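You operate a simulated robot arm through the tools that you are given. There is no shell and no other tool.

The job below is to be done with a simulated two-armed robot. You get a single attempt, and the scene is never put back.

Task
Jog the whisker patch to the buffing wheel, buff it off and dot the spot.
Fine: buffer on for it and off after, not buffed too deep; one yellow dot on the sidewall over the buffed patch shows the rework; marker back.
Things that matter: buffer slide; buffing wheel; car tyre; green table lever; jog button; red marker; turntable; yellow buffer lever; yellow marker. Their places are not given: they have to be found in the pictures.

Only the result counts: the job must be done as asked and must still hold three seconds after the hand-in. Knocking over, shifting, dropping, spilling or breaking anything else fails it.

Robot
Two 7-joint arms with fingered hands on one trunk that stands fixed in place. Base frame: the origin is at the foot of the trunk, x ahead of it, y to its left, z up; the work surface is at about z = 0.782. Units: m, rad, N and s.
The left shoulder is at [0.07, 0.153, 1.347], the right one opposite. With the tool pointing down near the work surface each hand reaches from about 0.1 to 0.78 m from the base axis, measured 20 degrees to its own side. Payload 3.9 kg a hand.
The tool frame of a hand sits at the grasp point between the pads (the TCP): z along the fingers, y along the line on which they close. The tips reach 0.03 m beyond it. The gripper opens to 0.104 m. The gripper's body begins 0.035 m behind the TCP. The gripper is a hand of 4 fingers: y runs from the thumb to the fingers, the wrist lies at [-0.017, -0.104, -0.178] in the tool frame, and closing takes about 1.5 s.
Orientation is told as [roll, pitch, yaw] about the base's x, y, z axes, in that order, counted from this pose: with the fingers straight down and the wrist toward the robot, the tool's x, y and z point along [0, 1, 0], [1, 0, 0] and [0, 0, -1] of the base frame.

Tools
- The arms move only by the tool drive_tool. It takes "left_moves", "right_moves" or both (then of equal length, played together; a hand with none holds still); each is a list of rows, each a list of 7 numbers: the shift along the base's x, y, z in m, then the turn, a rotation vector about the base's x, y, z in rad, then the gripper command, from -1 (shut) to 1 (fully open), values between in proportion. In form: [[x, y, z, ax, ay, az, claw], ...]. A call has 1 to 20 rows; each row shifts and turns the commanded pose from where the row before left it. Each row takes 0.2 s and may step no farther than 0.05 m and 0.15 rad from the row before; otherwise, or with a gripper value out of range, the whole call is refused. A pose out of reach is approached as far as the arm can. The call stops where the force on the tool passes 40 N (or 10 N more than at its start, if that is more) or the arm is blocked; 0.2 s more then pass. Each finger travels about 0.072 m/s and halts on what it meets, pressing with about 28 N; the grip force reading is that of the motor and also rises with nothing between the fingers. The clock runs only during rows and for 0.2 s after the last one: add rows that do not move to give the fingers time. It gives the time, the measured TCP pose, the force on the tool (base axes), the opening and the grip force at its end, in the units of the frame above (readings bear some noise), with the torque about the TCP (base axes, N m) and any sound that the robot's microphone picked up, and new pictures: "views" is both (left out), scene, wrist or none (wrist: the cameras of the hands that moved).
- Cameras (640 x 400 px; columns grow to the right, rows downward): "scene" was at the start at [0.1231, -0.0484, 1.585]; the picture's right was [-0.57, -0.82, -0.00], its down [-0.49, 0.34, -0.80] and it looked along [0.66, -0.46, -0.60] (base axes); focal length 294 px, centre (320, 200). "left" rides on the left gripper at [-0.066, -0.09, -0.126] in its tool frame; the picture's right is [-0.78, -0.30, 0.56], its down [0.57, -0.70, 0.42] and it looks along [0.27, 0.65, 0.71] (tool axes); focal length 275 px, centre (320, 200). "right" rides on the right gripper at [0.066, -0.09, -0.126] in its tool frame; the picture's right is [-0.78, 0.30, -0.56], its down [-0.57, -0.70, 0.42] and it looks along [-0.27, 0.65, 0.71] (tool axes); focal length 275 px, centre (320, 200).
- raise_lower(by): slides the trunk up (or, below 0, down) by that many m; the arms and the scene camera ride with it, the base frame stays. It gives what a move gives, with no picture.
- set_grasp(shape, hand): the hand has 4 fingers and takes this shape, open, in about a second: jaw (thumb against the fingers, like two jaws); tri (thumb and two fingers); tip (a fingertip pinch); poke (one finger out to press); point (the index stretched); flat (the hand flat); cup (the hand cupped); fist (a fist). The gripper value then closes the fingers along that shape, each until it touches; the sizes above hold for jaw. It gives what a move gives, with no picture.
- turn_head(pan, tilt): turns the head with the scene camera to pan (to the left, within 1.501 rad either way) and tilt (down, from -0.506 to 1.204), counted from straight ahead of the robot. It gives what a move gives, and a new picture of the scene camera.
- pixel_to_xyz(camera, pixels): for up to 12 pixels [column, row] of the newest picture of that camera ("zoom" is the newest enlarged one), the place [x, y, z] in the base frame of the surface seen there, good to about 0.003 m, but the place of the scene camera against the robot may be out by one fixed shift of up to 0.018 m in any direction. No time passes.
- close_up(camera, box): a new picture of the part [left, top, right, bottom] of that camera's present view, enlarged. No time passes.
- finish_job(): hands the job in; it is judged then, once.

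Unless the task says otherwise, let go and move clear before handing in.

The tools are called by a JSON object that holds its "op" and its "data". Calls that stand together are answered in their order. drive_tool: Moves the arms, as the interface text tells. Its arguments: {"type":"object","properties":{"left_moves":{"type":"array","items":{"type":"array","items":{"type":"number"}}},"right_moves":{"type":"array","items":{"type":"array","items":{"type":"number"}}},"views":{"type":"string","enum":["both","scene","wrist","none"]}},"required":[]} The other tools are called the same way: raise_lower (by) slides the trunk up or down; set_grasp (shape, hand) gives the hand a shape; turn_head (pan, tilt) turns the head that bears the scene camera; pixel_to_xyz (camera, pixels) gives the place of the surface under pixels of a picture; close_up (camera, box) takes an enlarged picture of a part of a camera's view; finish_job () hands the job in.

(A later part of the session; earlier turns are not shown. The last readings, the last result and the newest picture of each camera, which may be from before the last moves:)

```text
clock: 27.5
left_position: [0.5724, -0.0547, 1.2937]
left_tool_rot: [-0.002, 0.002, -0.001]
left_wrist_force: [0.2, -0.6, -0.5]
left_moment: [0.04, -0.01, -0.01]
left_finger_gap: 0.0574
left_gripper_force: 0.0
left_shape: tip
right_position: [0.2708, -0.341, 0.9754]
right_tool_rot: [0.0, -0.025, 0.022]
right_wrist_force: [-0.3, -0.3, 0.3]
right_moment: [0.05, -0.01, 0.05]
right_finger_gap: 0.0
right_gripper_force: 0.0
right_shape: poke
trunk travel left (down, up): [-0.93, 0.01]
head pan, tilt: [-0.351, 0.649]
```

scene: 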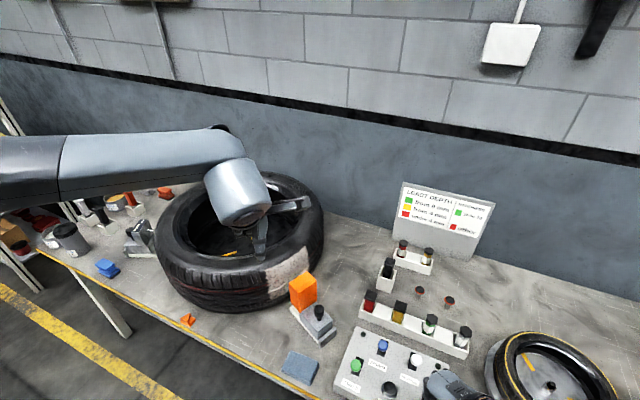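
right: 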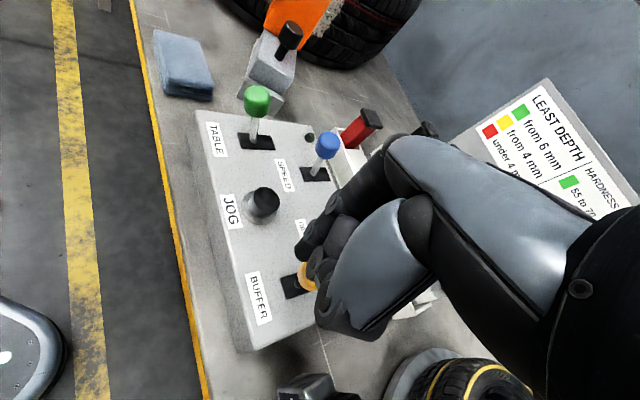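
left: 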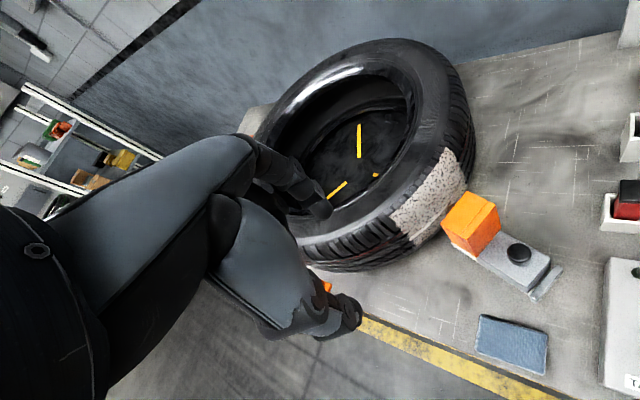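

The right hand is at (0.271,-0.341,0.975) near the yellow knob (right view 303,275). I'll aim the head at the panel to see the finger relative to the knob.

{"op": "turn_head", "data": {"pan": -0.75, "tilt": 1.1}}

{"op": "close_up", "data": {"camera": "scene", "box": [220, 120, 440, 300]}}

{"op": "close_up", "data": {"camera": "right", "box": [220, 180, 420, 350]}}

```text
clock: 28.4
left_position: [0.5705, -0.0558, 1.2935]
left_tool_rot: [-0.003, 0.002, -0.001]
left_wrist_force: [0.2, -0.2, 0.0]
left_moment: [0.01, 0.01, -0.01]
left_finger_gap: 0.0575
left_gripper_force: 0.0
left_shape: tip
right_position: [0.2717, -0.3412, 0.9756]
right_tool_rot: [-0.001, -0.028, 0.023]
right_wrist_force: [0.1, 0.2, 0.1]
right_moment: [0.0, 0.02, -0.02]
right_finger_gap: 0.0
right_gripper_force: 0.1
right_shape: poke
trunk travel left (down, up): [-0.93, 0.01]
head pan, tilt: [-0.75, 1.1]
```

scene: 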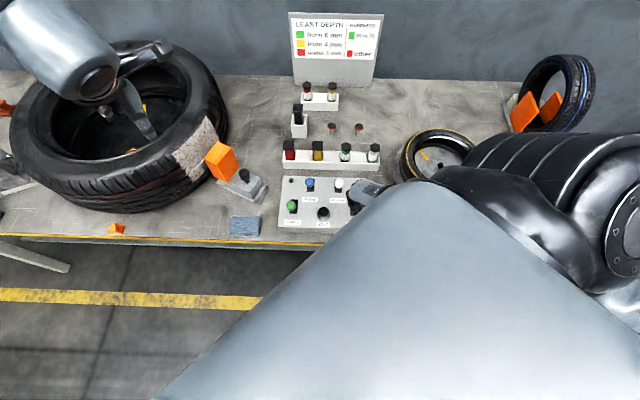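

```text
2.22 times, centred on (330, 210) of scene
```

zoom: 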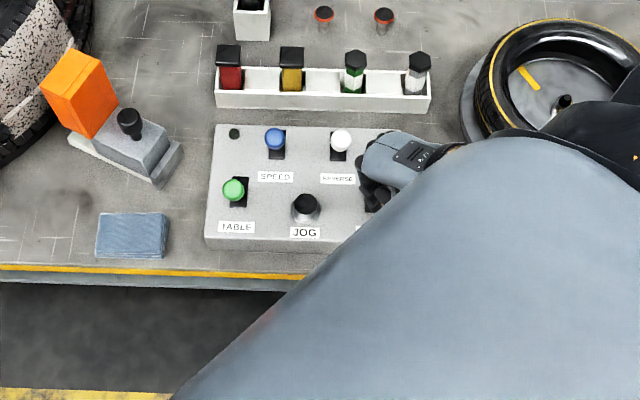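

```text
2.35 times, centred on (320, 265) of right
```

zoom: 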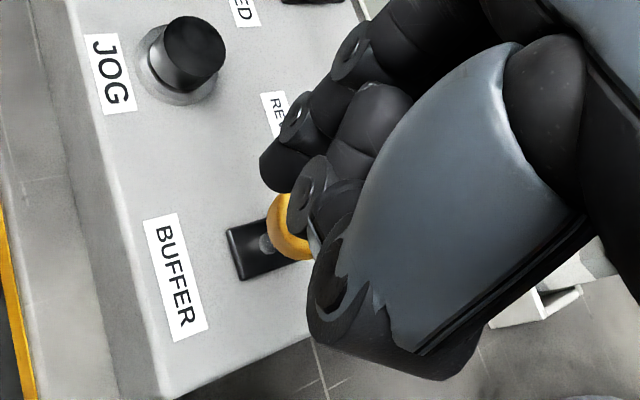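

The right view shows the BUFFER slot with the stem base at zoom (265,245) and yellow knob at (288,230). I'll measure the knob, stem and slot to fix the throw direction.

{"op": "pixel_to_xyz", "data": {"camera": "zoom", "pixels": [[232, 235], [242, 278], [262, 245], [285, 215], [283, 235], [295, 250], [270, 180], [265, 160], [310, 350], [325, 290], [310, 235], [190, 45]]}}

{"op": "pixel_to_xyz", "data": {"camera": "right", "pixels": [[256, 92], [240, 135], [274, 150], [240, 147], [272, 138], [256, 140], [325, 140], [303, 170], [328, 180], [313, 172]]}}

```text
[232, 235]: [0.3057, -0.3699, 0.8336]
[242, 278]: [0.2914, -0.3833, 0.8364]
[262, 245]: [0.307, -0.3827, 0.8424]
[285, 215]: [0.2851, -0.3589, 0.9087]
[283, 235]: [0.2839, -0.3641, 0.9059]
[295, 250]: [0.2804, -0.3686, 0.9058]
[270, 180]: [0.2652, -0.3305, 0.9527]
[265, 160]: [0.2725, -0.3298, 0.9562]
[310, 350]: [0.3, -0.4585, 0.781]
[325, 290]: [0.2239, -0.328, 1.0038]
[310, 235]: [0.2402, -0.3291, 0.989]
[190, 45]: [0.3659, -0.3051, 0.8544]
```

```text
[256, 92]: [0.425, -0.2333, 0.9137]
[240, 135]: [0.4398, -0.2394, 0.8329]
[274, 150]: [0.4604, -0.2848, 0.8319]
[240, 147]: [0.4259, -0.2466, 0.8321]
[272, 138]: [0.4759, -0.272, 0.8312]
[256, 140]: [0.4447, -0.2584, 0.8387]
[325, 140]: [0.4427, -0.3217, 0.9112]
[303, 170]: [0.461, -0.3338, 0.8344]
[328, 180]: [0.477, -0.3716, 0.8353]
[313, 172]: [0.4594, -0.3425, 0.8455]
```

The slot runs along (0.71,-0.70) and the knob leans back 3.7 cm from its centre, so full throw is ~7 cm. I'll lower the tip to z≈0.896 behind the knob and push partway, watching force and sound.

{"op": "drive_tool", "data": {"right_moves": [[-0.0047, -0.0047, -0.02, 0, 0, 0, 1], [0, 0, -0.03, 0, 0, 0, 1], [0, 0, 0, 0, 0, 0, 1]], "views": "wrist"}}

```text
clock: 29.2
left_position: [0.5691, -0.0541, 1.2933]
left_tool_rot: [-0.003, 0.001, -0.002]
left_wrist_force: [-1.1, 0.5, 0.1]
left_moment: [-0.03, -0.01, 0.0]
left_finger_gap: 0.0575
left_gripper_force: 0.0
left_shape: tip
right_position: [0.2674, -0.3454, 0.9259]
right_tool_rot: [-0.002, -0.027, 0.023]
right_wrist_force: [-0.1, 0.5, 2.0]
right_moment: [-0.02, 0.0, 0.0]
right_finger_gap: 0.0
right_gripper_force: 0.1
right_shape: poke
trunk travel left (down, up): [-0.93, 0.01]
head pan, tilt: [-0.75, 1.1]
```

right: 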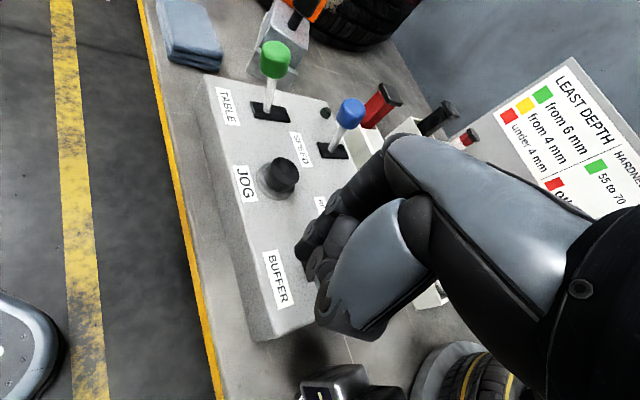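

No significant contact at TCP (0.267,-0.345,0.926). I'll push along the throw direction.

{"op": "drive_tool", "data": {"right_moves": [[0.01, -0.01, 0, 0, 0, 0, 1], [0.01, -0.01, 0, 0, 0, 0, 1], [0.01, -0.01, 0, 0, 0, 0, 1], [0.01, -0.01, 0, 0, 0, 0, 1]], "views": "both"}}

```text
clock: 30.2
left_position: [0.5693, -0.0562, 1.2935]
left_tool_rot: [-0.002, 0.002, -0.001]
left_wrist_force: [0.3, 0.2, -0.7]
left_moment: [0.01, 0.03, 0.01]
left_finger_gap: 0.0575
left_gripper_force: 0.1
left_shape: tip
right_position: [0.3053, -0.3863, 0.9252]
right_tool_rot: [0.001, -0.022, 0.021]
right_wrist_force: [-4.0, 1.7, 1.4]
right_moment: [0.05, 0.05, -0.02]
right_finger_gap: 0.0001
right_gripper_force: 0.0
right_shape: poke
trunk travel left (down, up): [-0.93, 0.01]
head pan, tilt: [-0.75, 1.1]
```

scene: 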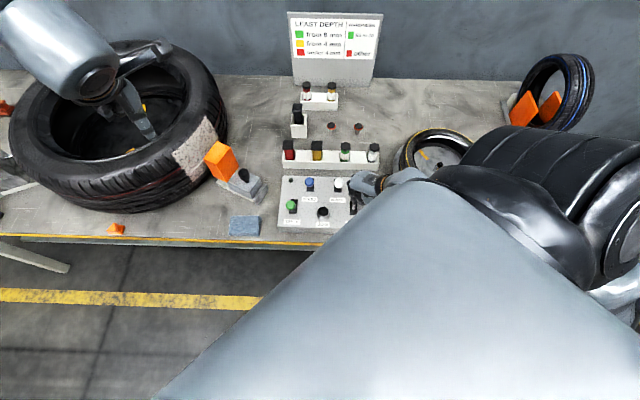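
right: 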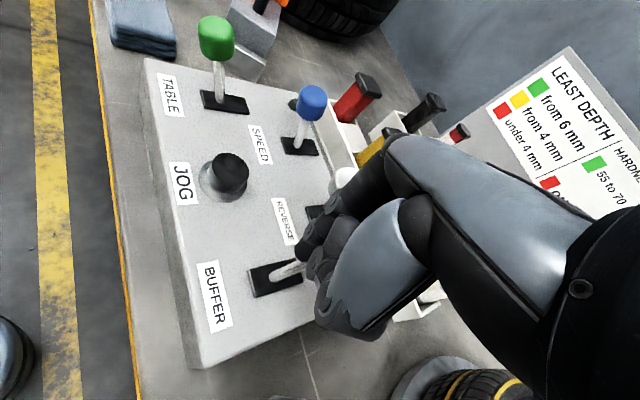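

The lever is moving with ~4 N. I'll continue the push to finish the throw.

{"op": "drive_tool", "data": {"right_moves": [[0.008, -0.008, 0, 0, 0, 0, 1], [0.008, -0.008, 0, 0, 0, 0, 1], [0.004, -0.004, 0, 0, 0, 0, 1]], "views": "both"}}

```text
clock: 30.9
left_position: [0.5621, -0.0519, 1.2982]
left_tool_rot: [-0.006, -0.006, -0.002]
left_wrist_force: [-0.9, 0.7, 0.7]
left_moment: [0.0, -0.03, -0.01]
left_finger_gap: 0.0573
left_gripper_force: 0.0
left_shape: tip
right_position: [0.315, -0.397, 0.9326]
right_tool_rot: [-0.003, -0.033, 0.022]
right_wrist_force: [-18.7, 1.5, 23.2]
right_moment: [-0.21, 0.22, -0.2]
right_finger_gap: 0.0001
right_gripper_force: 0.1
right_shape: poke
trunk travel left (down, up): [-0.93, 0.01]
head pan, tilt: [-0.75, 1.1]
stopped in row 3 (right hand): the force on the tool passed its limit at 44 N (the readings are from after the stop); the commanded pose is now the measured one
```

scene: 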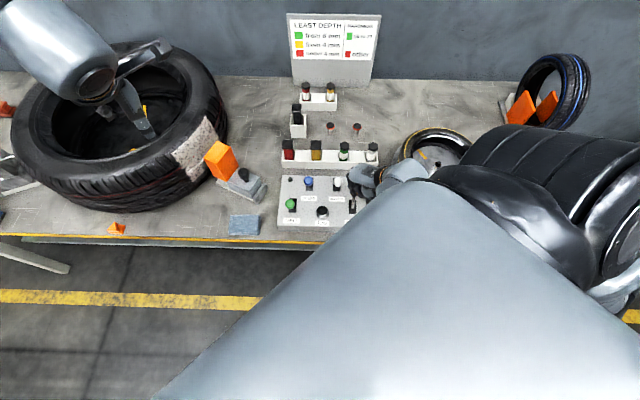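
right: 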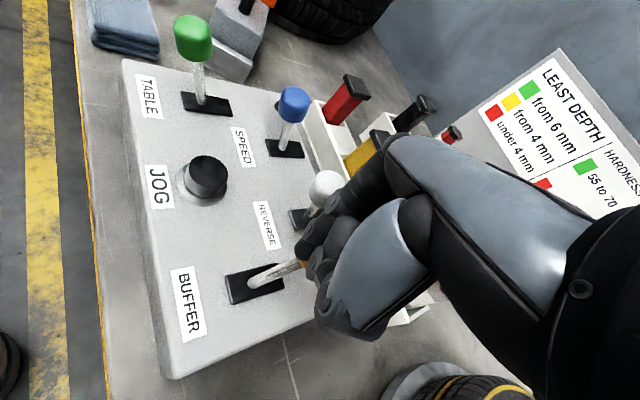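

The stroke stopped at 44 N with an upward push (23 N), so something is jammed under the hand; the stem now leans away (right view 275,272). I'll enlarge to see the contact.

{"op": "close_up", "data": {"camera": "right", "box": [210, 150, 410, 350]}}

{"op": "close_up", "data": {"camera": "scene", "box": [270, 140, 430, 240]}}

```text
2.00 times, centred on (310, 250) of right
```

zoom: 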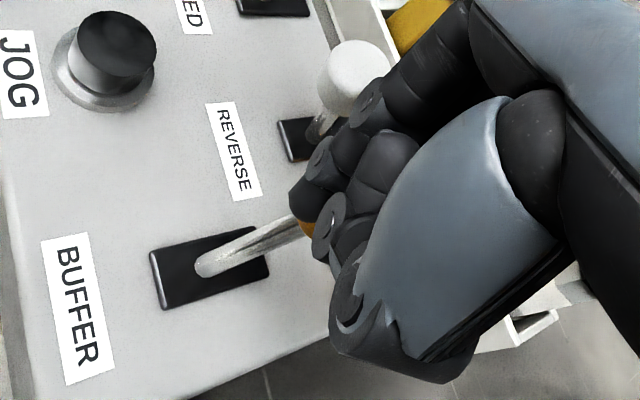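

```text
4.00 times, centred on (350, 190) of scene
```

zoom: 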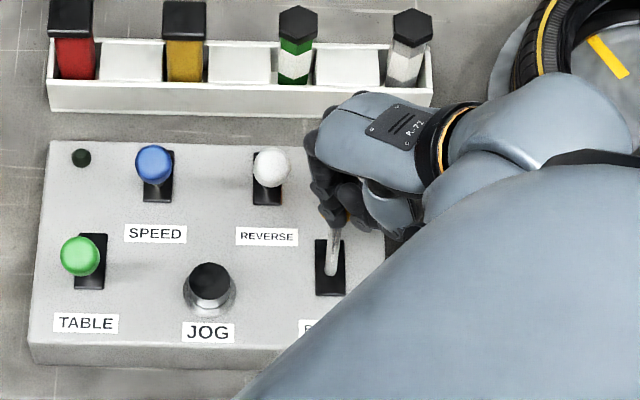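

The lever has swung to the far side with its knob under my finger. I'll lift the hand straight up and check the lever position and lamp.

{"op": "drive_tool", "data": {"right_moves": [[-0.002, 0.002, 0.01, 0, 0, 0, 1], [-0.003, 0.003, 0.02, 0, 0, 0, 1], [0, 0, 0.03, 0, 0, 0, 1], [0, 0.01, 0.01, 0, 0, 0, 1]], "views": "both"}}

{"op": "close_up", "data": {"camera": "scene", "box": [270, 140, 430, 240]}}

{"op": "close_up", "data": {"camera": "right", "box": [110, 50, 410, 350]}}

```text
clock: 31.9
left_position: [0.568, -0.0566, 1.2942]
left_tool_rot: [-0.002, 0.001, -0.005]
left_wrist_force: [-0.4, -0.2, 0.6]
left_moment: [-0.02, -0.01, 0.0]
left_finger_gap: 0.0573
left_gripper_force: 0.0
left_shape: tip
right_position: [0.3168, -0.3854, 0.9965]
right_tool_rot: [0.005, -0.028, 0.021]
right_wrist_force: [0.2, 0.2, 0.5]
right_moment: [0.01, 0.03, -0.01]
right_finger_gap: 0.0
right_gripper_force: 0.0
right_shape: poke
trunk travel left (down, up): [-0.93, 0.01]
head pan, tilt: [-0.75, 1.1]
```

scene: 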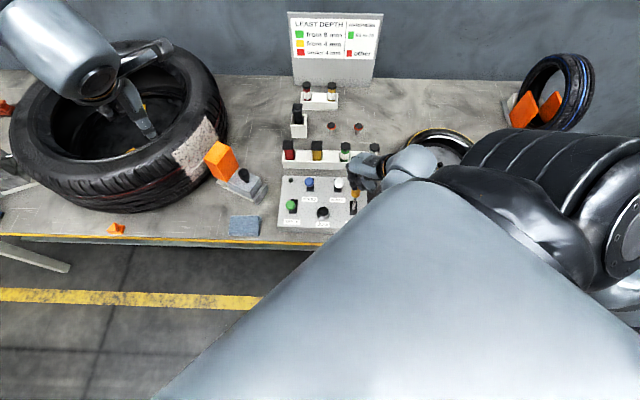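
right: 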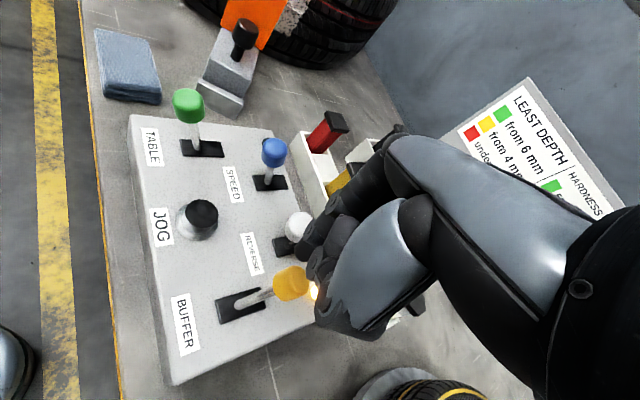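

```text
4.00 times, centred on (350, 190) of scene
```

zoom: 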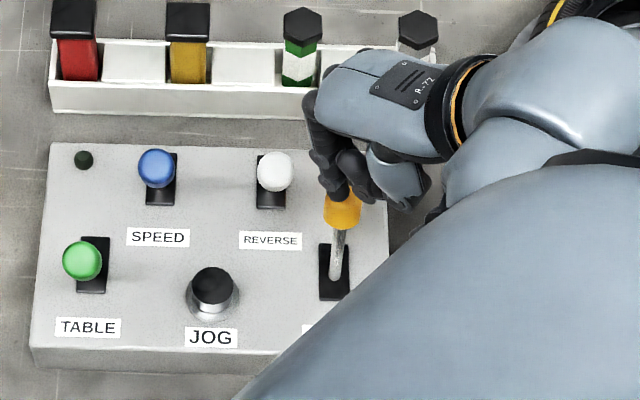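

```text
1.33 times, centred on (260, 200) of right
```

zoom: 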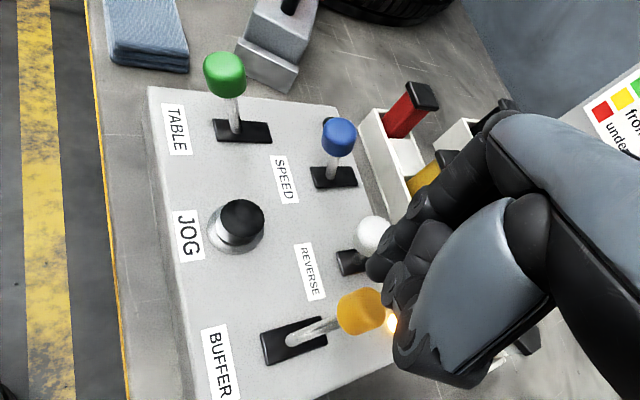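

The yellow lever is now thrown to the far side and the buffer lamp glows (right zoom 393,322). Now I'll move the right hand up and over to hover above the slide knob, yawed along the slide axis.

{"op": "drive_tool", "data": {"right_moves": [[0.02, 0.015, 0.035, 0, 0, 0, 1], [0.03, 0.02, 0.03, 0, 0, 0, 1], [0.03, 0.02, 0.025, 0, 0, 0, 1], [0.04, 0.025, 0, 0, 0, 0.118, 1], [0.04, 0.025, 0, 0, 0, 0.118, 1], [0.04, 0.025, 0, 0, 0, 0.118, 1], [0.04, 0.025, 0, 0, 0, 0, 1], [0.04, 0.025, 0, 0, 0, 0, 1], [0.005, 0.028, 0, 0, 0, 0, 1]], "views": "both"}}

```text
clock: 33.9
left_position: [0.5722, -0.0543, 1.2931]
left_tool_rot: [-0.003, 0.0, 0.0]
left_wrist_force: [0.6, -0.7, 0.0]
left_moment: [0.0, 0.02, -0.05]
left_finger_gap: 0.0575
left_gripper_force: 0.3
left_shape: tip
right_position: [0.6046, -0.1751, 1.0858]
right_tool_rot: [0.003, -0.027, 0.375]
right_wrist_force: [-0.1, 0.1, -0.9]
right_moment: [-0.02, -0.04, -0.01]
right_finger_gap: 0.0
right_gripper_force: 0.1
right_shape: poke
trunk travel left (down, up): [-0.93, 0.01]
head pan, tilt: [-0.75, 1.1]
```

scene: 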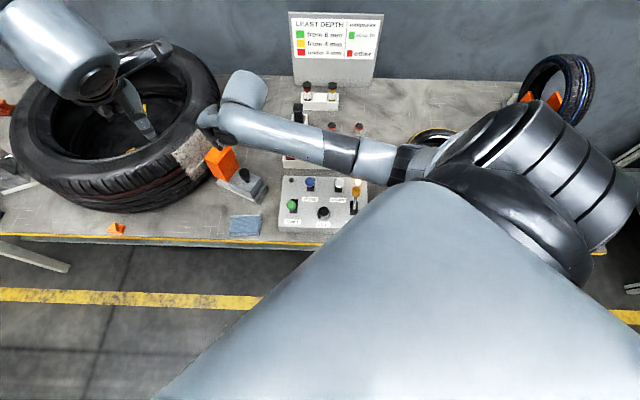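
right: 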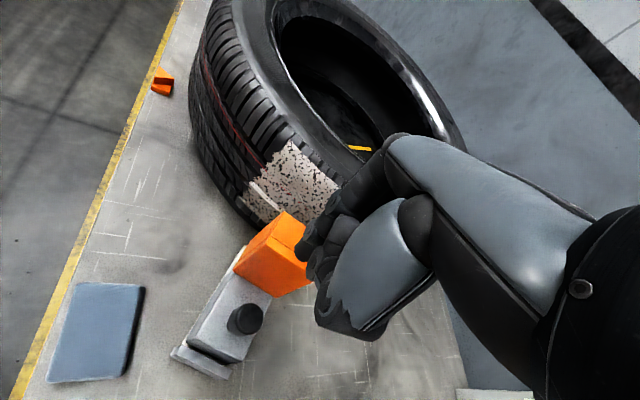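

The hand hovers near the slide; the knob is at right view (244,320). I'll set the pinch shape, turn the head to the slide and check panel lever states.

{"op": "set_grasp", "data": {"hand": "right", "shape": "tip"}}

{"op": "turn_head", "data": {"pan": -0.4, "tilt": 0.95}}

{"op": "close_up", "data": {"camera": "scene", "box": [200, 100, 460, 320]}}

{"op": "pixel_to_xyz", "data": {"camera": "right", "pixels": [[244, 319], [236, 319], [252, 319], [244, 310], [215, 330], [240, 265], [308, 285], [275, 297], [285, 180]]}}

```text
clock: 34.8
left_position: [0.5706, -0.0561, 1.2939]
left_tool_rot: [-0.002, 0.001, -0.002]
left_wrist_force: [-0.2, -0.1, -0.4]
left_moment: [0.01, -0.02, 0.0]
left_finger_gap: 0.0574
left_gripper_force: 0.1
left_shape: tip
right_position: [0.6037, -0.1775, 1.0852]
right_tool_rot: [0.004, -0.027, 0.377]
right_wrist_force: [0.1, -0.5, 0.0]
right_moment: [0.0, -0.03, 0.02]
right_finger_gap: 0.1037
right_gripper_force: 0.0
right_shape: tip
trunk travel left (down, up): [-0.93, 0.01]
head pan, tilt: [-0.75, 1.1]
```

```text
clock: 35.6
left_position: [0.5715, -0.0552, 1.292]
left_tool_rot: [0.0, 0.002, 0.0]
left_wrist_force: [-1.1, 0.1, 0.1]
left_moment: [0.01, 0.01, -0.04]
left_finger_gap: 0.0572
left_gripper_force: 0.0
left_shape: tip
right_position: [0.6038, -0.1769, 1.0832]
right_tool_rot: [0.004, -0.028, 0.378]
right_wrist_force: [-0.5, 0.4, 0.7]
right_moment: [0.03, -0.04, 0.02]
right_finger_gap: 0.1036
right_gripper_force: 0.0
right_shape: tip
trunk travel left (down, up): [-0.93, 0.01]
head pan, tilt: [-0.4, 0.949]
```

scene: 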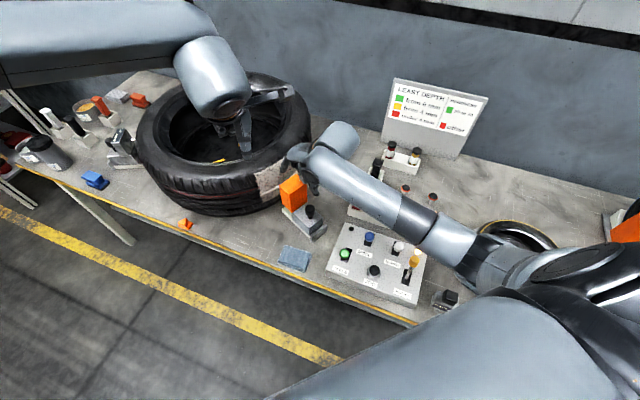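

```text
1.82 times, centred on (330, 210) of scene
```

zoom: 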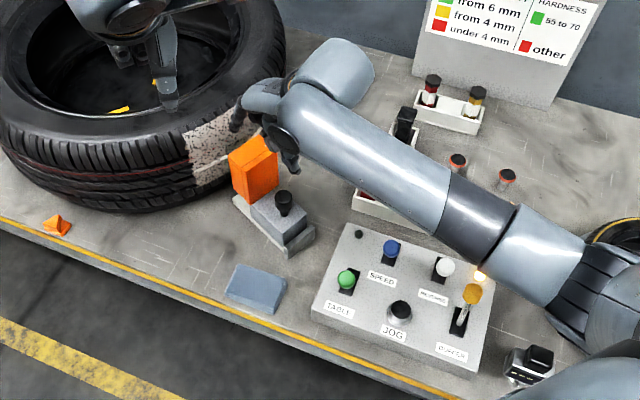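

```text
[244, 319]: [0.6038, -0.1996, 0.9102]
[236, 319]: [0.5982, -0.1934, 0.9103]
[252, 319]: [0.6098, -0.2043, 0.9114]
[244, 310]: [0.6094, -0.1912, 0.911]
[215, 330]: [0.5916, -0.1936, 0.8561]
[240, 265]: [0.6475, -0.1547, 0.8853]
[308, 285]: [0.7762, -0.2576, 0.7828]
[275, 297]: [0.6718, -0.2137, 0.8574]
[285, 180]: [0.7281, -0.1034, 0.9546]
```

The amber lamp is lit at scene zoom (480,275), and the knob is at (0.605,-0.199,0.910). Before descending I'll check the forearm/elbow height over the markers.

{"op": "pixel_to_xyz", "data": {"camera": "zoom", "pixels": [[320, 110], [380, 150], [440, 190], [490, 220], [550, 250], [600, 280], [340, 60], [250, 100], [290, 155], [283, 200]]}}

{"op": "drive_tool", "data": {"right_moves": [[-0.001, -0.013, -0.02, 0, 0, 0, 0.06], [-0.001, -0.012, -0.02, 0, 0, 0, 0.06], [0, 0, -0.02, 0, 0, 0, 0.06], [0, 0, 0, 0, 0, 0, 0.06]], "views": "both"}}

```text
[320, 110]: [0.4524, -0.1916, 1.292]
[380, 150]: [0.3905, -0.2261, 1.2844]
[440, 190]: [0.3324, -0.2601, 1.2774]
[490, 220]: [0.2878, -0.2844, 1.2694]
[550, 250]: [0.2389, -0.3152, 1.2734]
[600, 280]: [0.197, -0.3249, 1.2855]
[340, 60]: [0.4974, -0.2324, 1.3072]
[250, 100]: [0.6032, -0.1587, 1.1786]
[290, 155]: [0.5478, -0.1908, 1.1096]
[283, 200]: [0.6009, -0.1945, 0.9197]
```

```text
clock: 36.6
left_position: [0.5705, -0.0551, 1.2932]
left_tool_rot: [0.0, 0.0, -0.003]
left_wrist_force: [0.0, 0.2, -0.4]
left_moment: [-0.02, 0.03, 0.02]
left_finger_gap: 0.0573
left_gripper_force: 0.2
left_shape: tip
right_position: [0.6027, -0.2017, 1.0275]
right_tool_rot: [0.003, -0.028, 0.374]
right_wrist_force: [0.4, 0.4, -0.1]
right_moment: [-0.01, 0.02, 0.0]
right_finger_gap: 0.0557
right_gripper_force: 0.0
right_shape: tip
trunk travel left (down, up): [-0.93, 0.01]
head pan, tilt: [-0.4, 0.949]
```

scene: 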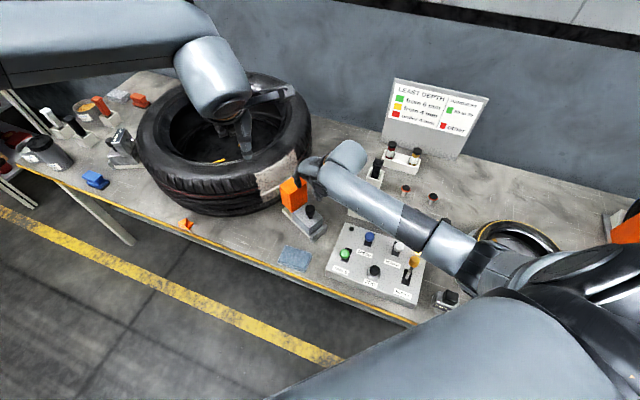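
right: 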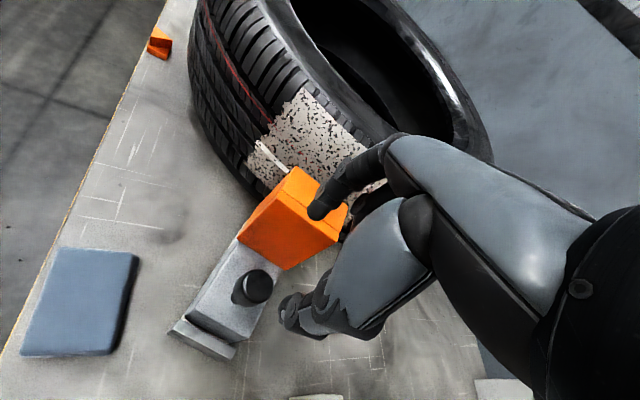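

The pinch is half-open (0.056) above the knob; the forearm is high (z≈1.28). I'll check the index and thumb tip positions relative to knob and guard.

{"op": "close_up", "data": {"camera": "right", "box": [200, 140, 440, 380]}}

{"op": "pixel_to_xyz", "data": {"camera": "right", "pixels": [[318, 210], [322, 214], [330, 200], [350, 185], [380, 165], [290, 310], [285, 305], [300, 305], [330, 320], [258, 285], [320, 255], [350, 215]]}}

```text
1.67 times, centred on (320, 260) of right
```

zoom: 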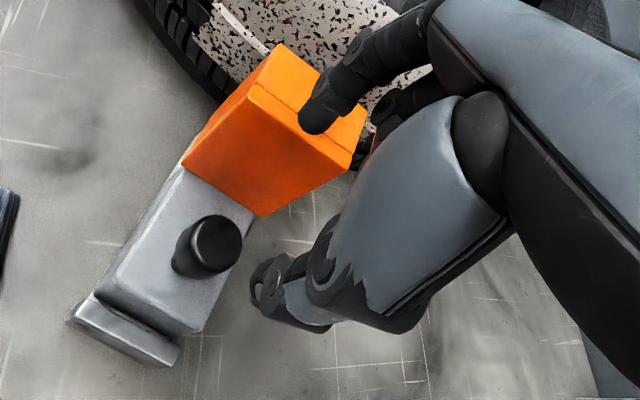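

```text
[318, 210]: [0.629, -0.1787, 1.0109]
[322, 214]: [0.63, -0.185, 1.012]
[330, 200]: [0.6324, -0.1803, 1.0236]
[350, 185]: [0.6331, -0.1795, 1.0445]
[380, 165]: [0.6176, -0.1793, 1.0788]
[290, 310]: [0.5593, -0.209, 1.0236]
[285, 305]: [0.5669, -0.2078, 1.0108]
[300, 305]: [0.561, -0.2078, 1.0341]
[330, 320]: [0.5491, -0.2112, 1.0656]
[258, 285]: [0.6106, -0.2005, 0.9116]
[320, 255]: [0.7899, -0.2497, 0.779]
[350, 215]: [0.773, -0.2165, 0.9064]
```

Index outer surface reaches ~4.6 cm ahead of the TCP and the guard's back is at ~5.3 cm, thumb well behind — the current xy suits. I'll descend gently around the knob.

{"op": "drive_tool", "data": {"right_moves": [[0, 0, -0.04, 0, 0, 0, 0.06], [0, 0, -0.03, 0, 0, 0, 0.06], [0, 0, -0.03, 0, 0, 0, 0.06], [0, 0, -0.015, 0, 0, 0, 0.06], [0, 0, 0, 0, 0, 0, 0.06]], "views": "both"}}

{"op": "close_up", "data": {"camera": "right", "box": [200, 140, 440, 380]}}

{"op": "close_up", "data": {"camera": "scene", "box": [240, 130, 380, 260]}}

{"op": "close_up", "data": {"camera": "left", "box": [380, 120, 640, 340]}}

```text
clock: 37.8
left_position: [0.5711, -0.0543, 1.2926]
left_tool_rot: [-0.001, 0.002, -0.002]
left_wrist_force: [-0.6, -0.2, -0.4]
left_moment: [0.03, 0.01, 0.04]
left_finger_gap: 0.0574
left_gripper_force: 0.1
left_shape: tip
right_position: [0.6005, -0.2021, 0.9136]
right_tool_rot: [0.003, -0.029, 0.378]
right_wrist_force: [-0.5, 0.8, 0.9]
right_moment: [-0.03, -0.01, 0.02]
right_finger_gap: 0.0554
right_gripper_force: 0.0
right_shape: tip
trunk travel left (down, up): [-0.93, 0.01]
head pan, tilt: [-0.4, 0.949]
```

scene: 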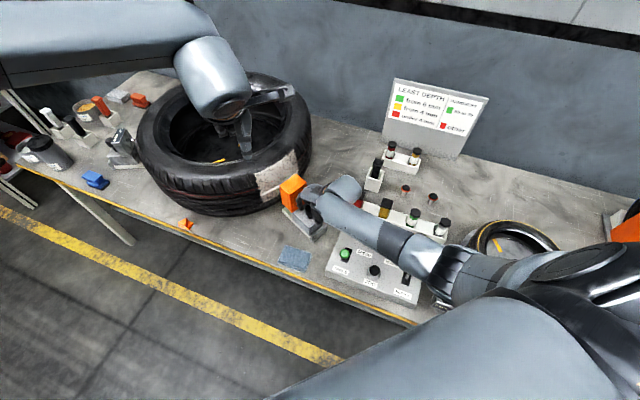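
right: 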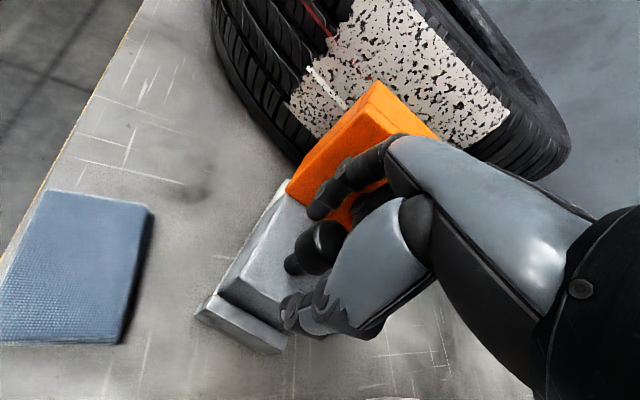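

```text
1.67 times, centred on (320, 260) of right
```

zoom: 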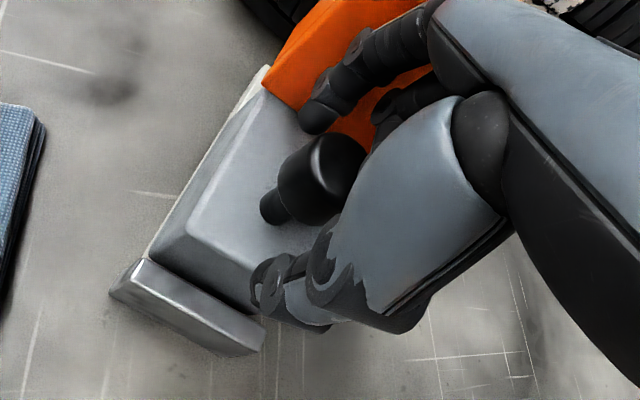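

```text
3.08 times, centred on (310, 195) of scene
```

zoom: 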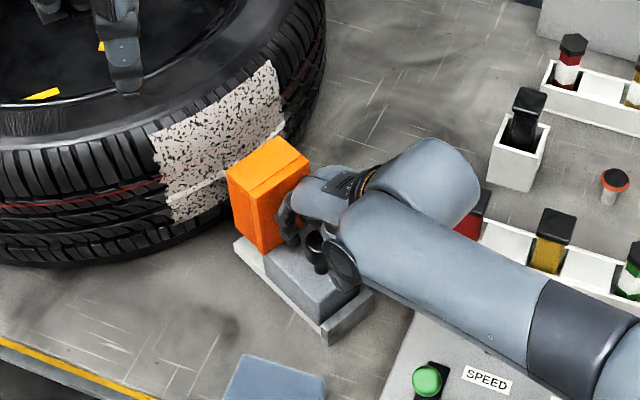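

```text
1.82 times, centred on (510, 230) of left
```

zoom: 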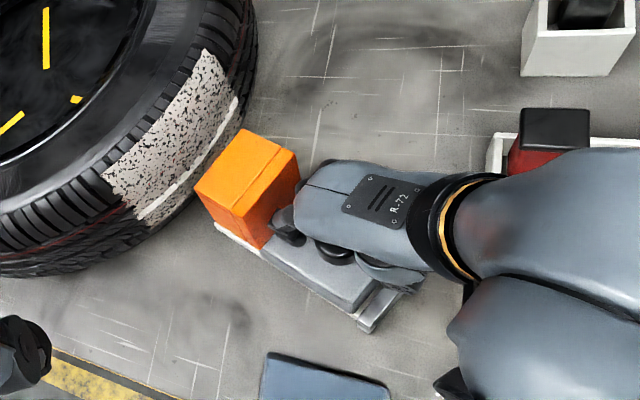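

The pinch straddles the knob along the slide axis with index between knob and guard. I'll lower 1.8 cm more and close onto the knob.

{"op": "drive_tool", "data": {"right_moves": [[0, 0, -0.01, 0, 0, 0, 0.06], [0, 0, -0.007, 0, 0, 0, 0.06], [0, 0, 0, 0, 0, 0, -0.2], [0, 0, 0, 0, 0, 0, -0.5], [0, 0, 0, 0, 0, 0, -0.8], [0, 0, 0, 0, 0, 0, -0.8], [0, 0, 0, 0, 0, 0, -0.8]], "views": "both"}}

{"op": "close_up", "data": {"camera": "right", "box": [200, 140, 440, 380]}}

{"op": "close_up", "data": {"camera": "scene", "box": [240, 130, 380, 260]}}

```text
clock: 39.4
left_position: [0.5668, -0.0542, 1.2952]
left_tool_rot: [-0.003, -0.003, 0.0]
left_wrist_force: [0.1, 0.2, -0.1]
left_moment: [0.0, -0.02, -0.01]
left_finger_gap: 0.0575
left_gripper_force: 0.1
left_shape: tip
right_position: [0.6039, -0.1994, 0.9009]
right_tool_rot: [0.001, -0.041, 0.379]
right_wrist_force: [10.5, -3.5, 33.9]
right_moment: [-0.1, -0.76, -0.18]
right_finger_gap: 0.0176
right_gripper_force: 28.1
right_shape: tip
trunk travel left (down, up): [-0.93, 0.01]
head pan, tilt: [-0.4, 0.949]
```

scene: 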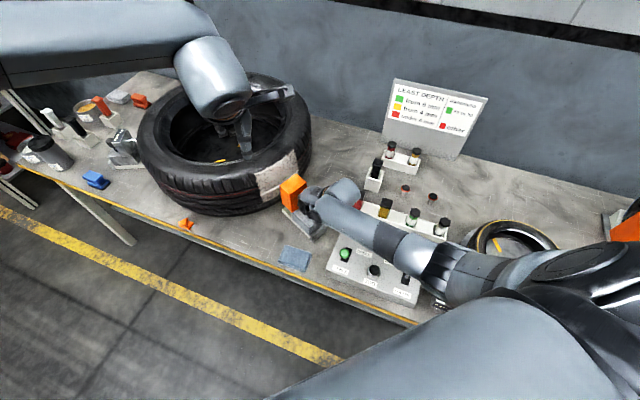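
right: 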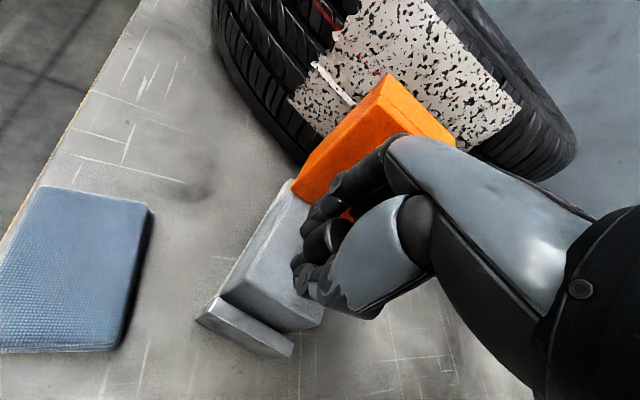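

```text
1.67 times, centred on (320, 260) of right
```

zoom: 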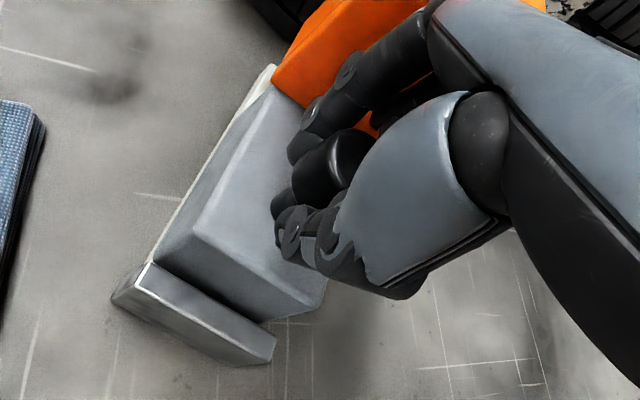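

```text
3.08 times, centred on (310, 195) of scene
```

zoom: 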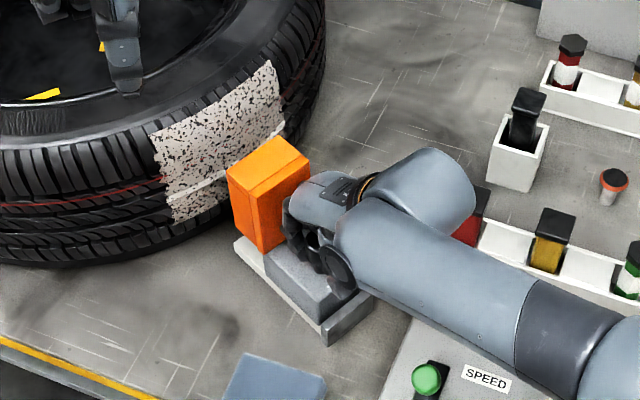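

The knob is gripped (28 N, gap 0.018) but the fingertips press down on the block (34 N up), so I'll raise the hand slightly to relieve that.

{"op": "drive_tool", "data": {"right_moves": [[0, 0, 0.004, 0, 0, 0, -0.8], [0, 0, 0.003, 0, 0, 0, -0.8], [0, 0, 0, 0, 0, 0, -0.8]], "views": "none"}}

```text
clock: 40.2
left_position: [0.5731, -0.0539, 1.2927]
left_tool_rot: [0.0, 0.002, -0.002]
left_wrist_force: [0.1, 0.1, -0.7]
left_moment: [0.02, 0.0, -0.03]
left_finger_gap: 0.0575
left_gripper_force: 0.1
left_shape: tip
right_position: [0.6029, -0.1994, 0.9015]
right_tool_rot: [0.003, -0.029, 0.378]
right_wrist_force: [14.9, 1.6, 9.3]
right_moment: [-0.04, -0.73, -0.14]
right_finger_gap: 0.017
right_gripper_force: 27.9
right_shape: tip
trunk travel left (down, up): [-0.93, 0.01]
head pan, tilt: [-0.4, 0.949]
```

Force is now modest. I'll push the slide forward along its axis (0.93,0.367) in small steps and watch the readings.

{"op": "drive_tool", "data": {"right_moves": [[0.0028, 0.0011, 0, 0, 0, 0, -0.8], [0.0028, 0.0011, 0, 0, 0, 0, -0.8], [0.0028, 0.0011, 0, 0, 0, 0, -0.8], [0.0028, 0.0011, 0, 0, 0, 0, -0.8]], "views": "both"}}

{"op": "close_up", "data": {"camera": "left", "box": [380, 120, 640, 340]}}

```text
clock: 41.2
left_position: [0.5689, -0.0538, 1.2943]
left_tool_rot: [-0.002, 0.001, -0.002]
left_wrist_force: [-0.2, -0.2, 0.6]
left_moment: [0.03, 0.0, 0.0]
left_finger_gap: 0.0574
left_gripper_force: 0.1
left_shape: tip
right_position: [0.6113, -0.1952, 0.9004]
right_tool_rot: [0.004, -0.027, 0.376]
right_wrist_force: [-4.1, 2.2, 8.1]
right_moment: [-0.12, -0.32, -0.04]
right_finger_gap: 0.0172
right_gripper_force: 27.7
right_shape: tip
trunk travel left (down, up): [-0.93, 0.01]
head pan, tilt: [-0.4, 0.949]
```

scene: 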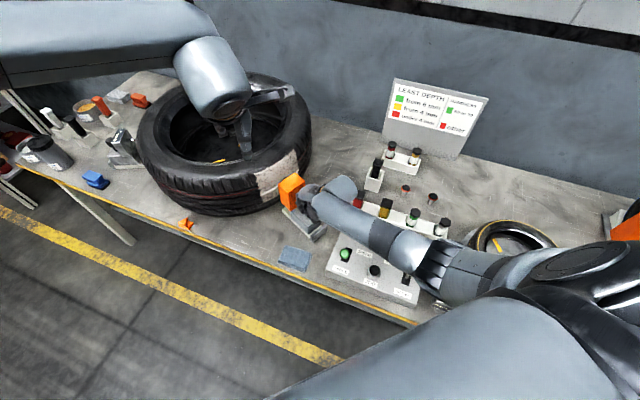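
right: 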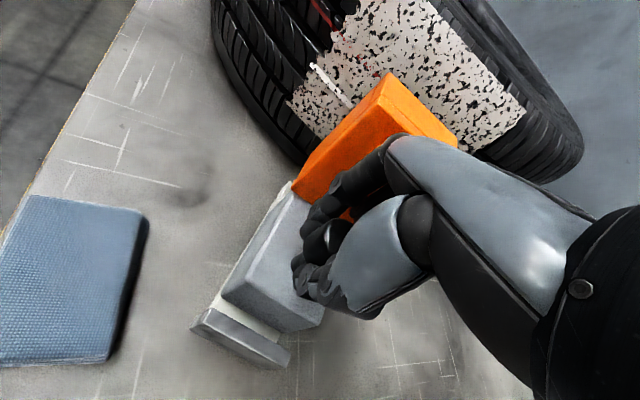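

```text
1.82 times, centred on (510, 230) of left
```

zoom: 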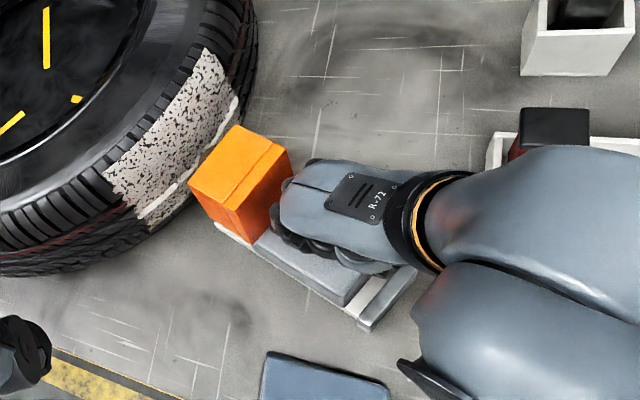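

The slide moves with ~5 N friction (gap opened at its rear stop). I'll advance in further small steps, watching for wheel contact.

{"op": "drive_tool", "data": {"right_moves": [[0.0037, 0.0015, 0, 0, 0, 0, -0.8], [0.0037, 0.0015, 0, 0, 0, 0, -0.8], [0.0037, 0.0015, 0, 0, 0, 0, -0.8]], "views": "wrist"}}

{"op": "close_up", "data": {"camera": "left", "box": [380, 120, 560, 290]}}

{"op": "close_up", "data": {"camera": "right", "box": [180, 0, 600, 360]}}

```text
clock: 42.0
left_position: [0.5686, -0.0543, 1.2936]
left_tool_rot: [-0.001, 0.0, 0.0]
left_wrist_force: [-0.8, 0.1, 0.6]
left_moment: [0.02, 0.01, 0.02]
left_finger_gap: 0.0573
left_gripper_force: 0.0
left_shape: tip
right_position: [0.6216, -0.1936, 0.9003]
right_tool_rot: [0.003, -0.027, 0.378]
right_wrist_force: [-3.6, 4.8, 0.1]
right_moment: [-0.06, -0.26, -0.03]
right_finger_gap: 0.0175
right_gripper_force: 27.8
right_shape: tip
trunk travel left (down, up): [-0.93, 0.01]
head pan, tilt: [-0.4, 0.949]
```

right: 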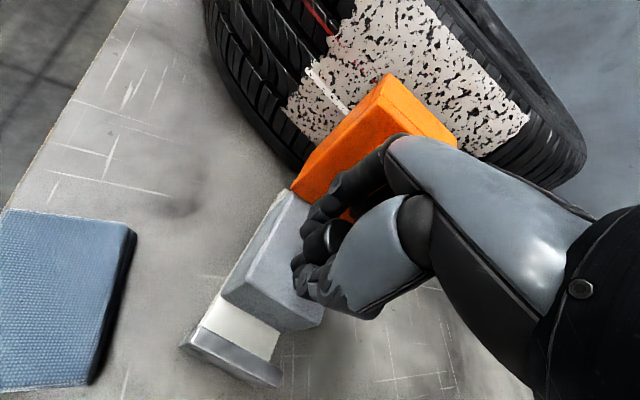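

```text
2.35 times, centred on (470, 205) of left
```

zoom: 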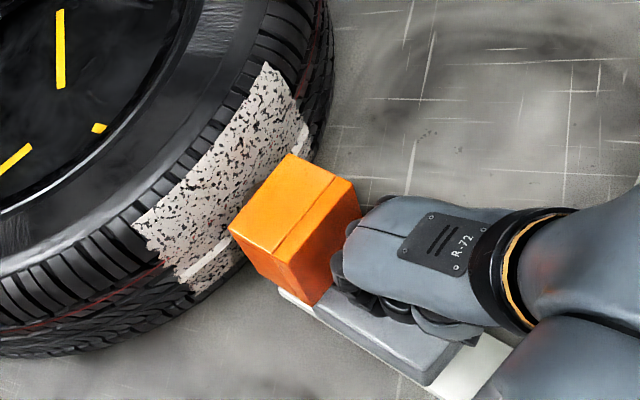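

```text
1.11 times, centred on (390, 180) of right
```

zoom: 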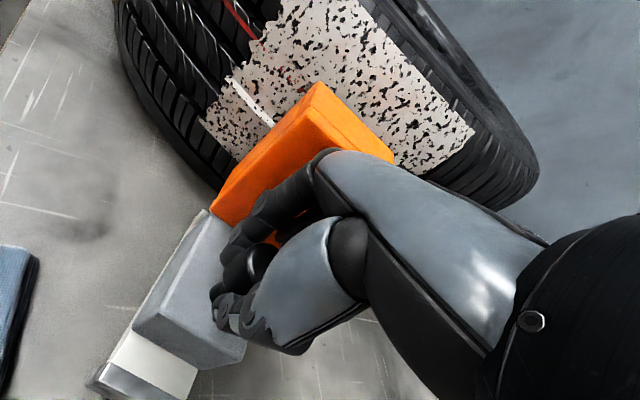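

Travel is ~2 cm with steady friction only. I'll advance in 3 mm steps.

{"op": "drive_tool", "data": {"right_moves": [[0.0028, 0.0011, 0, 0, 0, 0, -0.8], [0.0028, 0.0011, 0, 0, 0, 0, -0.8]], "views": "wrist"}}

{"op": "close_up", "data": {"camera": "left", "box": [380, 120, 560, 290]}}

{"op": "pixel_to_xyz", "data": {"camera": "left", "pixels": [[452, 186], [437, 215], [447, 197], [430, 195], [420, 170]]}}

```text
clock: 42.6
left_position: [0.5703, -0.0535, 1.2938]
left_tool_rot: [0.0, 0.003, 0.0]
left_wrist_force: [-0.4, -0.5, -0.7]
left_moment: [-0.01, 0.01, -0.01]
left_finger_gap: 0.0572
left_gripper_force: 0.2
left_shape: tip
right_position: [0.6285, -0.1907, 0.9015]
right_tool_rot: [0.002, -0.026, 0.376]
right_wrist_force: [-5.1, 5.0, -0.2]
right_moment: [-0.07, -0.27, -0.01]
right_finger_gap: 0.0171
right_gripper_force: 28.3
right_shape: tip
trunk travel left (down, up): [-0.93, 0.01]
head pan, tilt: [-0.4, 0.949]
```

right: 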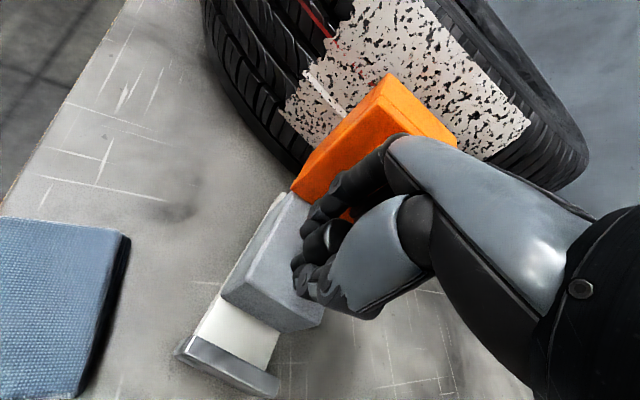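

```text
2.35 times, centred on (470, 205) of left
```

zoom: 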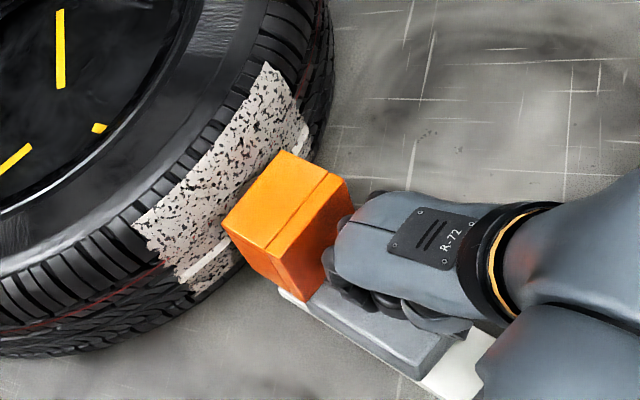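

```text
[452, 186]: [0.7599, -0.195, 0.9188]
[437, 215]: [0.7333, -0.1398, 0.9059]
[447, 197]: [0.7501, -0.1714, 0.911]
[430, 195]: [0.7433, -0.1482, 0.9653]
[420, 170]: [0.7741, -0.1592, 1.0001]
```

The guard is close to the patch. I'll measure the guard's front corners to compute the remaining gap to the tread.

{"op": "pixel_to_xyz", "data": {"camera": "zoom", "pixels": [[284, 157], [228, 224], [344, 182], [270, 250], [255, 195], [302, 260], [240, 150], [225, 245]]}}

{"op": "close_up", "data": {"camera": "scene", "box": [230, 130, 350, 240]}}

```text
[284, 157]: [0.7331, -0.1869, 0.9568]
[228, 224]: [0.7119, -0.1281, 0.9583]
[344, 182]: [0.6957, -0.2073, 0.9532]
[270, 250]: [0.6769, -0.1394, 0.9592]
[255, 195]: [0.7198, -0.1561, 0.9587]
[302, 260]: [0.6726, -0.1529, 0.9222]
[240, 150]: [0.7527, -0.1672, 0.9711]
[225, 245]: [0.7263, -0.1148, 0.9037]
```

```text
3.64 times, centred on (290, 185) of scene
```

zoom: 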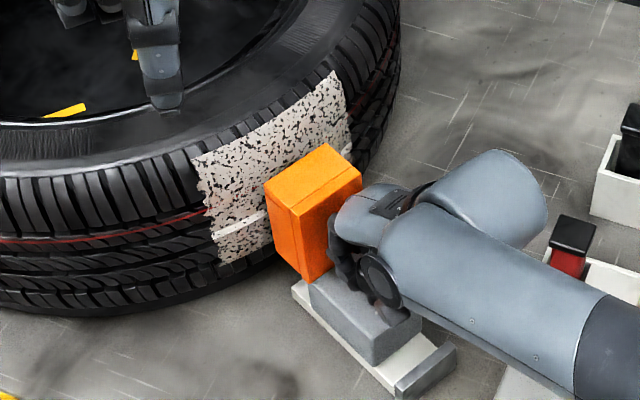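

About 2 cm remain between guard front and tread. I'll continue with 2 mm steps, slightly more in +y to ease the lateral force.

{"op": "drive_tool", "data": {"right_moves": [[0.0018, 0.001, 0, 0, 0, 0, -0.8], [0.0018, 0.0009, 0, 0, 0, 0, -0.8], [0.0018, 0.0008, 0, 0, 0, 0, -0.8]], "views": "scene"}}

{"op": "close_up", "data": {"camera": "left", "box": [380, 120, 560, 290]}}

{"op": "close_up", "data": {"camera": "scene", "box": [230, 130, 350, 240]}}

```text
clock: 43.4
left_position: [0.5692, -0.0551, 1.2927]
left_tool_rot: [-0.002, -0.001, -0.001]
left_wrist_force: [-0.1, 0.5, -0.6]
left_moment: [-0.02, -0.01, 0.01]
left_finger_gap: 0.0576
left_gripper_force: 0.1
left_shape: tip
right_position: [0.6332, -0.1889, 0.9023]
right_tool_rot: [0.003, -0.027, 0.373]
right_wrist_force: [-7.1, 2.1, -3.2]
right_moment: [-0.09, -0.22, -0.01]
right_finger_gap: 0.0173
right_gripper_force: 28.0
right_shape: tip
trunk travel left (down, up): [-0.93, 0.01]
head pan, tilt: [-0.4, 0.949]
```

scene: 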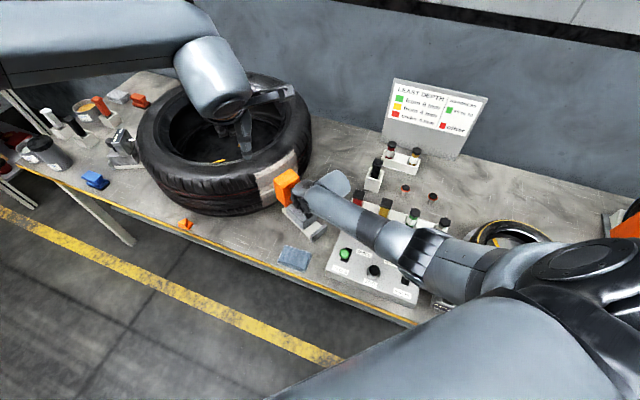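

```text
2.35 times, centred on (470, 205) of left
```

zoom: 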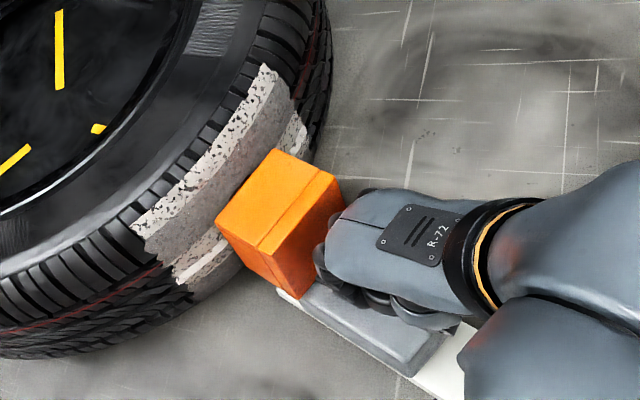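

```text
3.64 times, centred on (290, 185) of scene
```

zoom: 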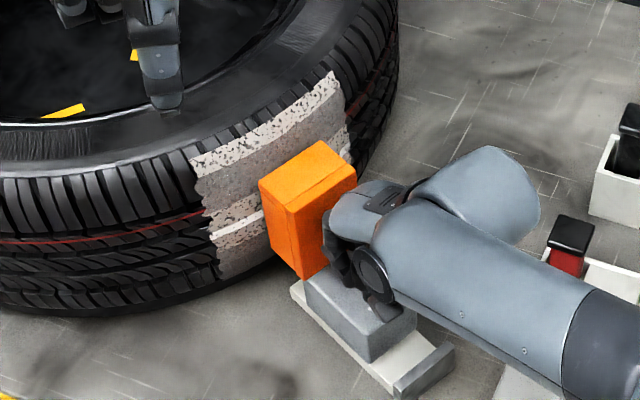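

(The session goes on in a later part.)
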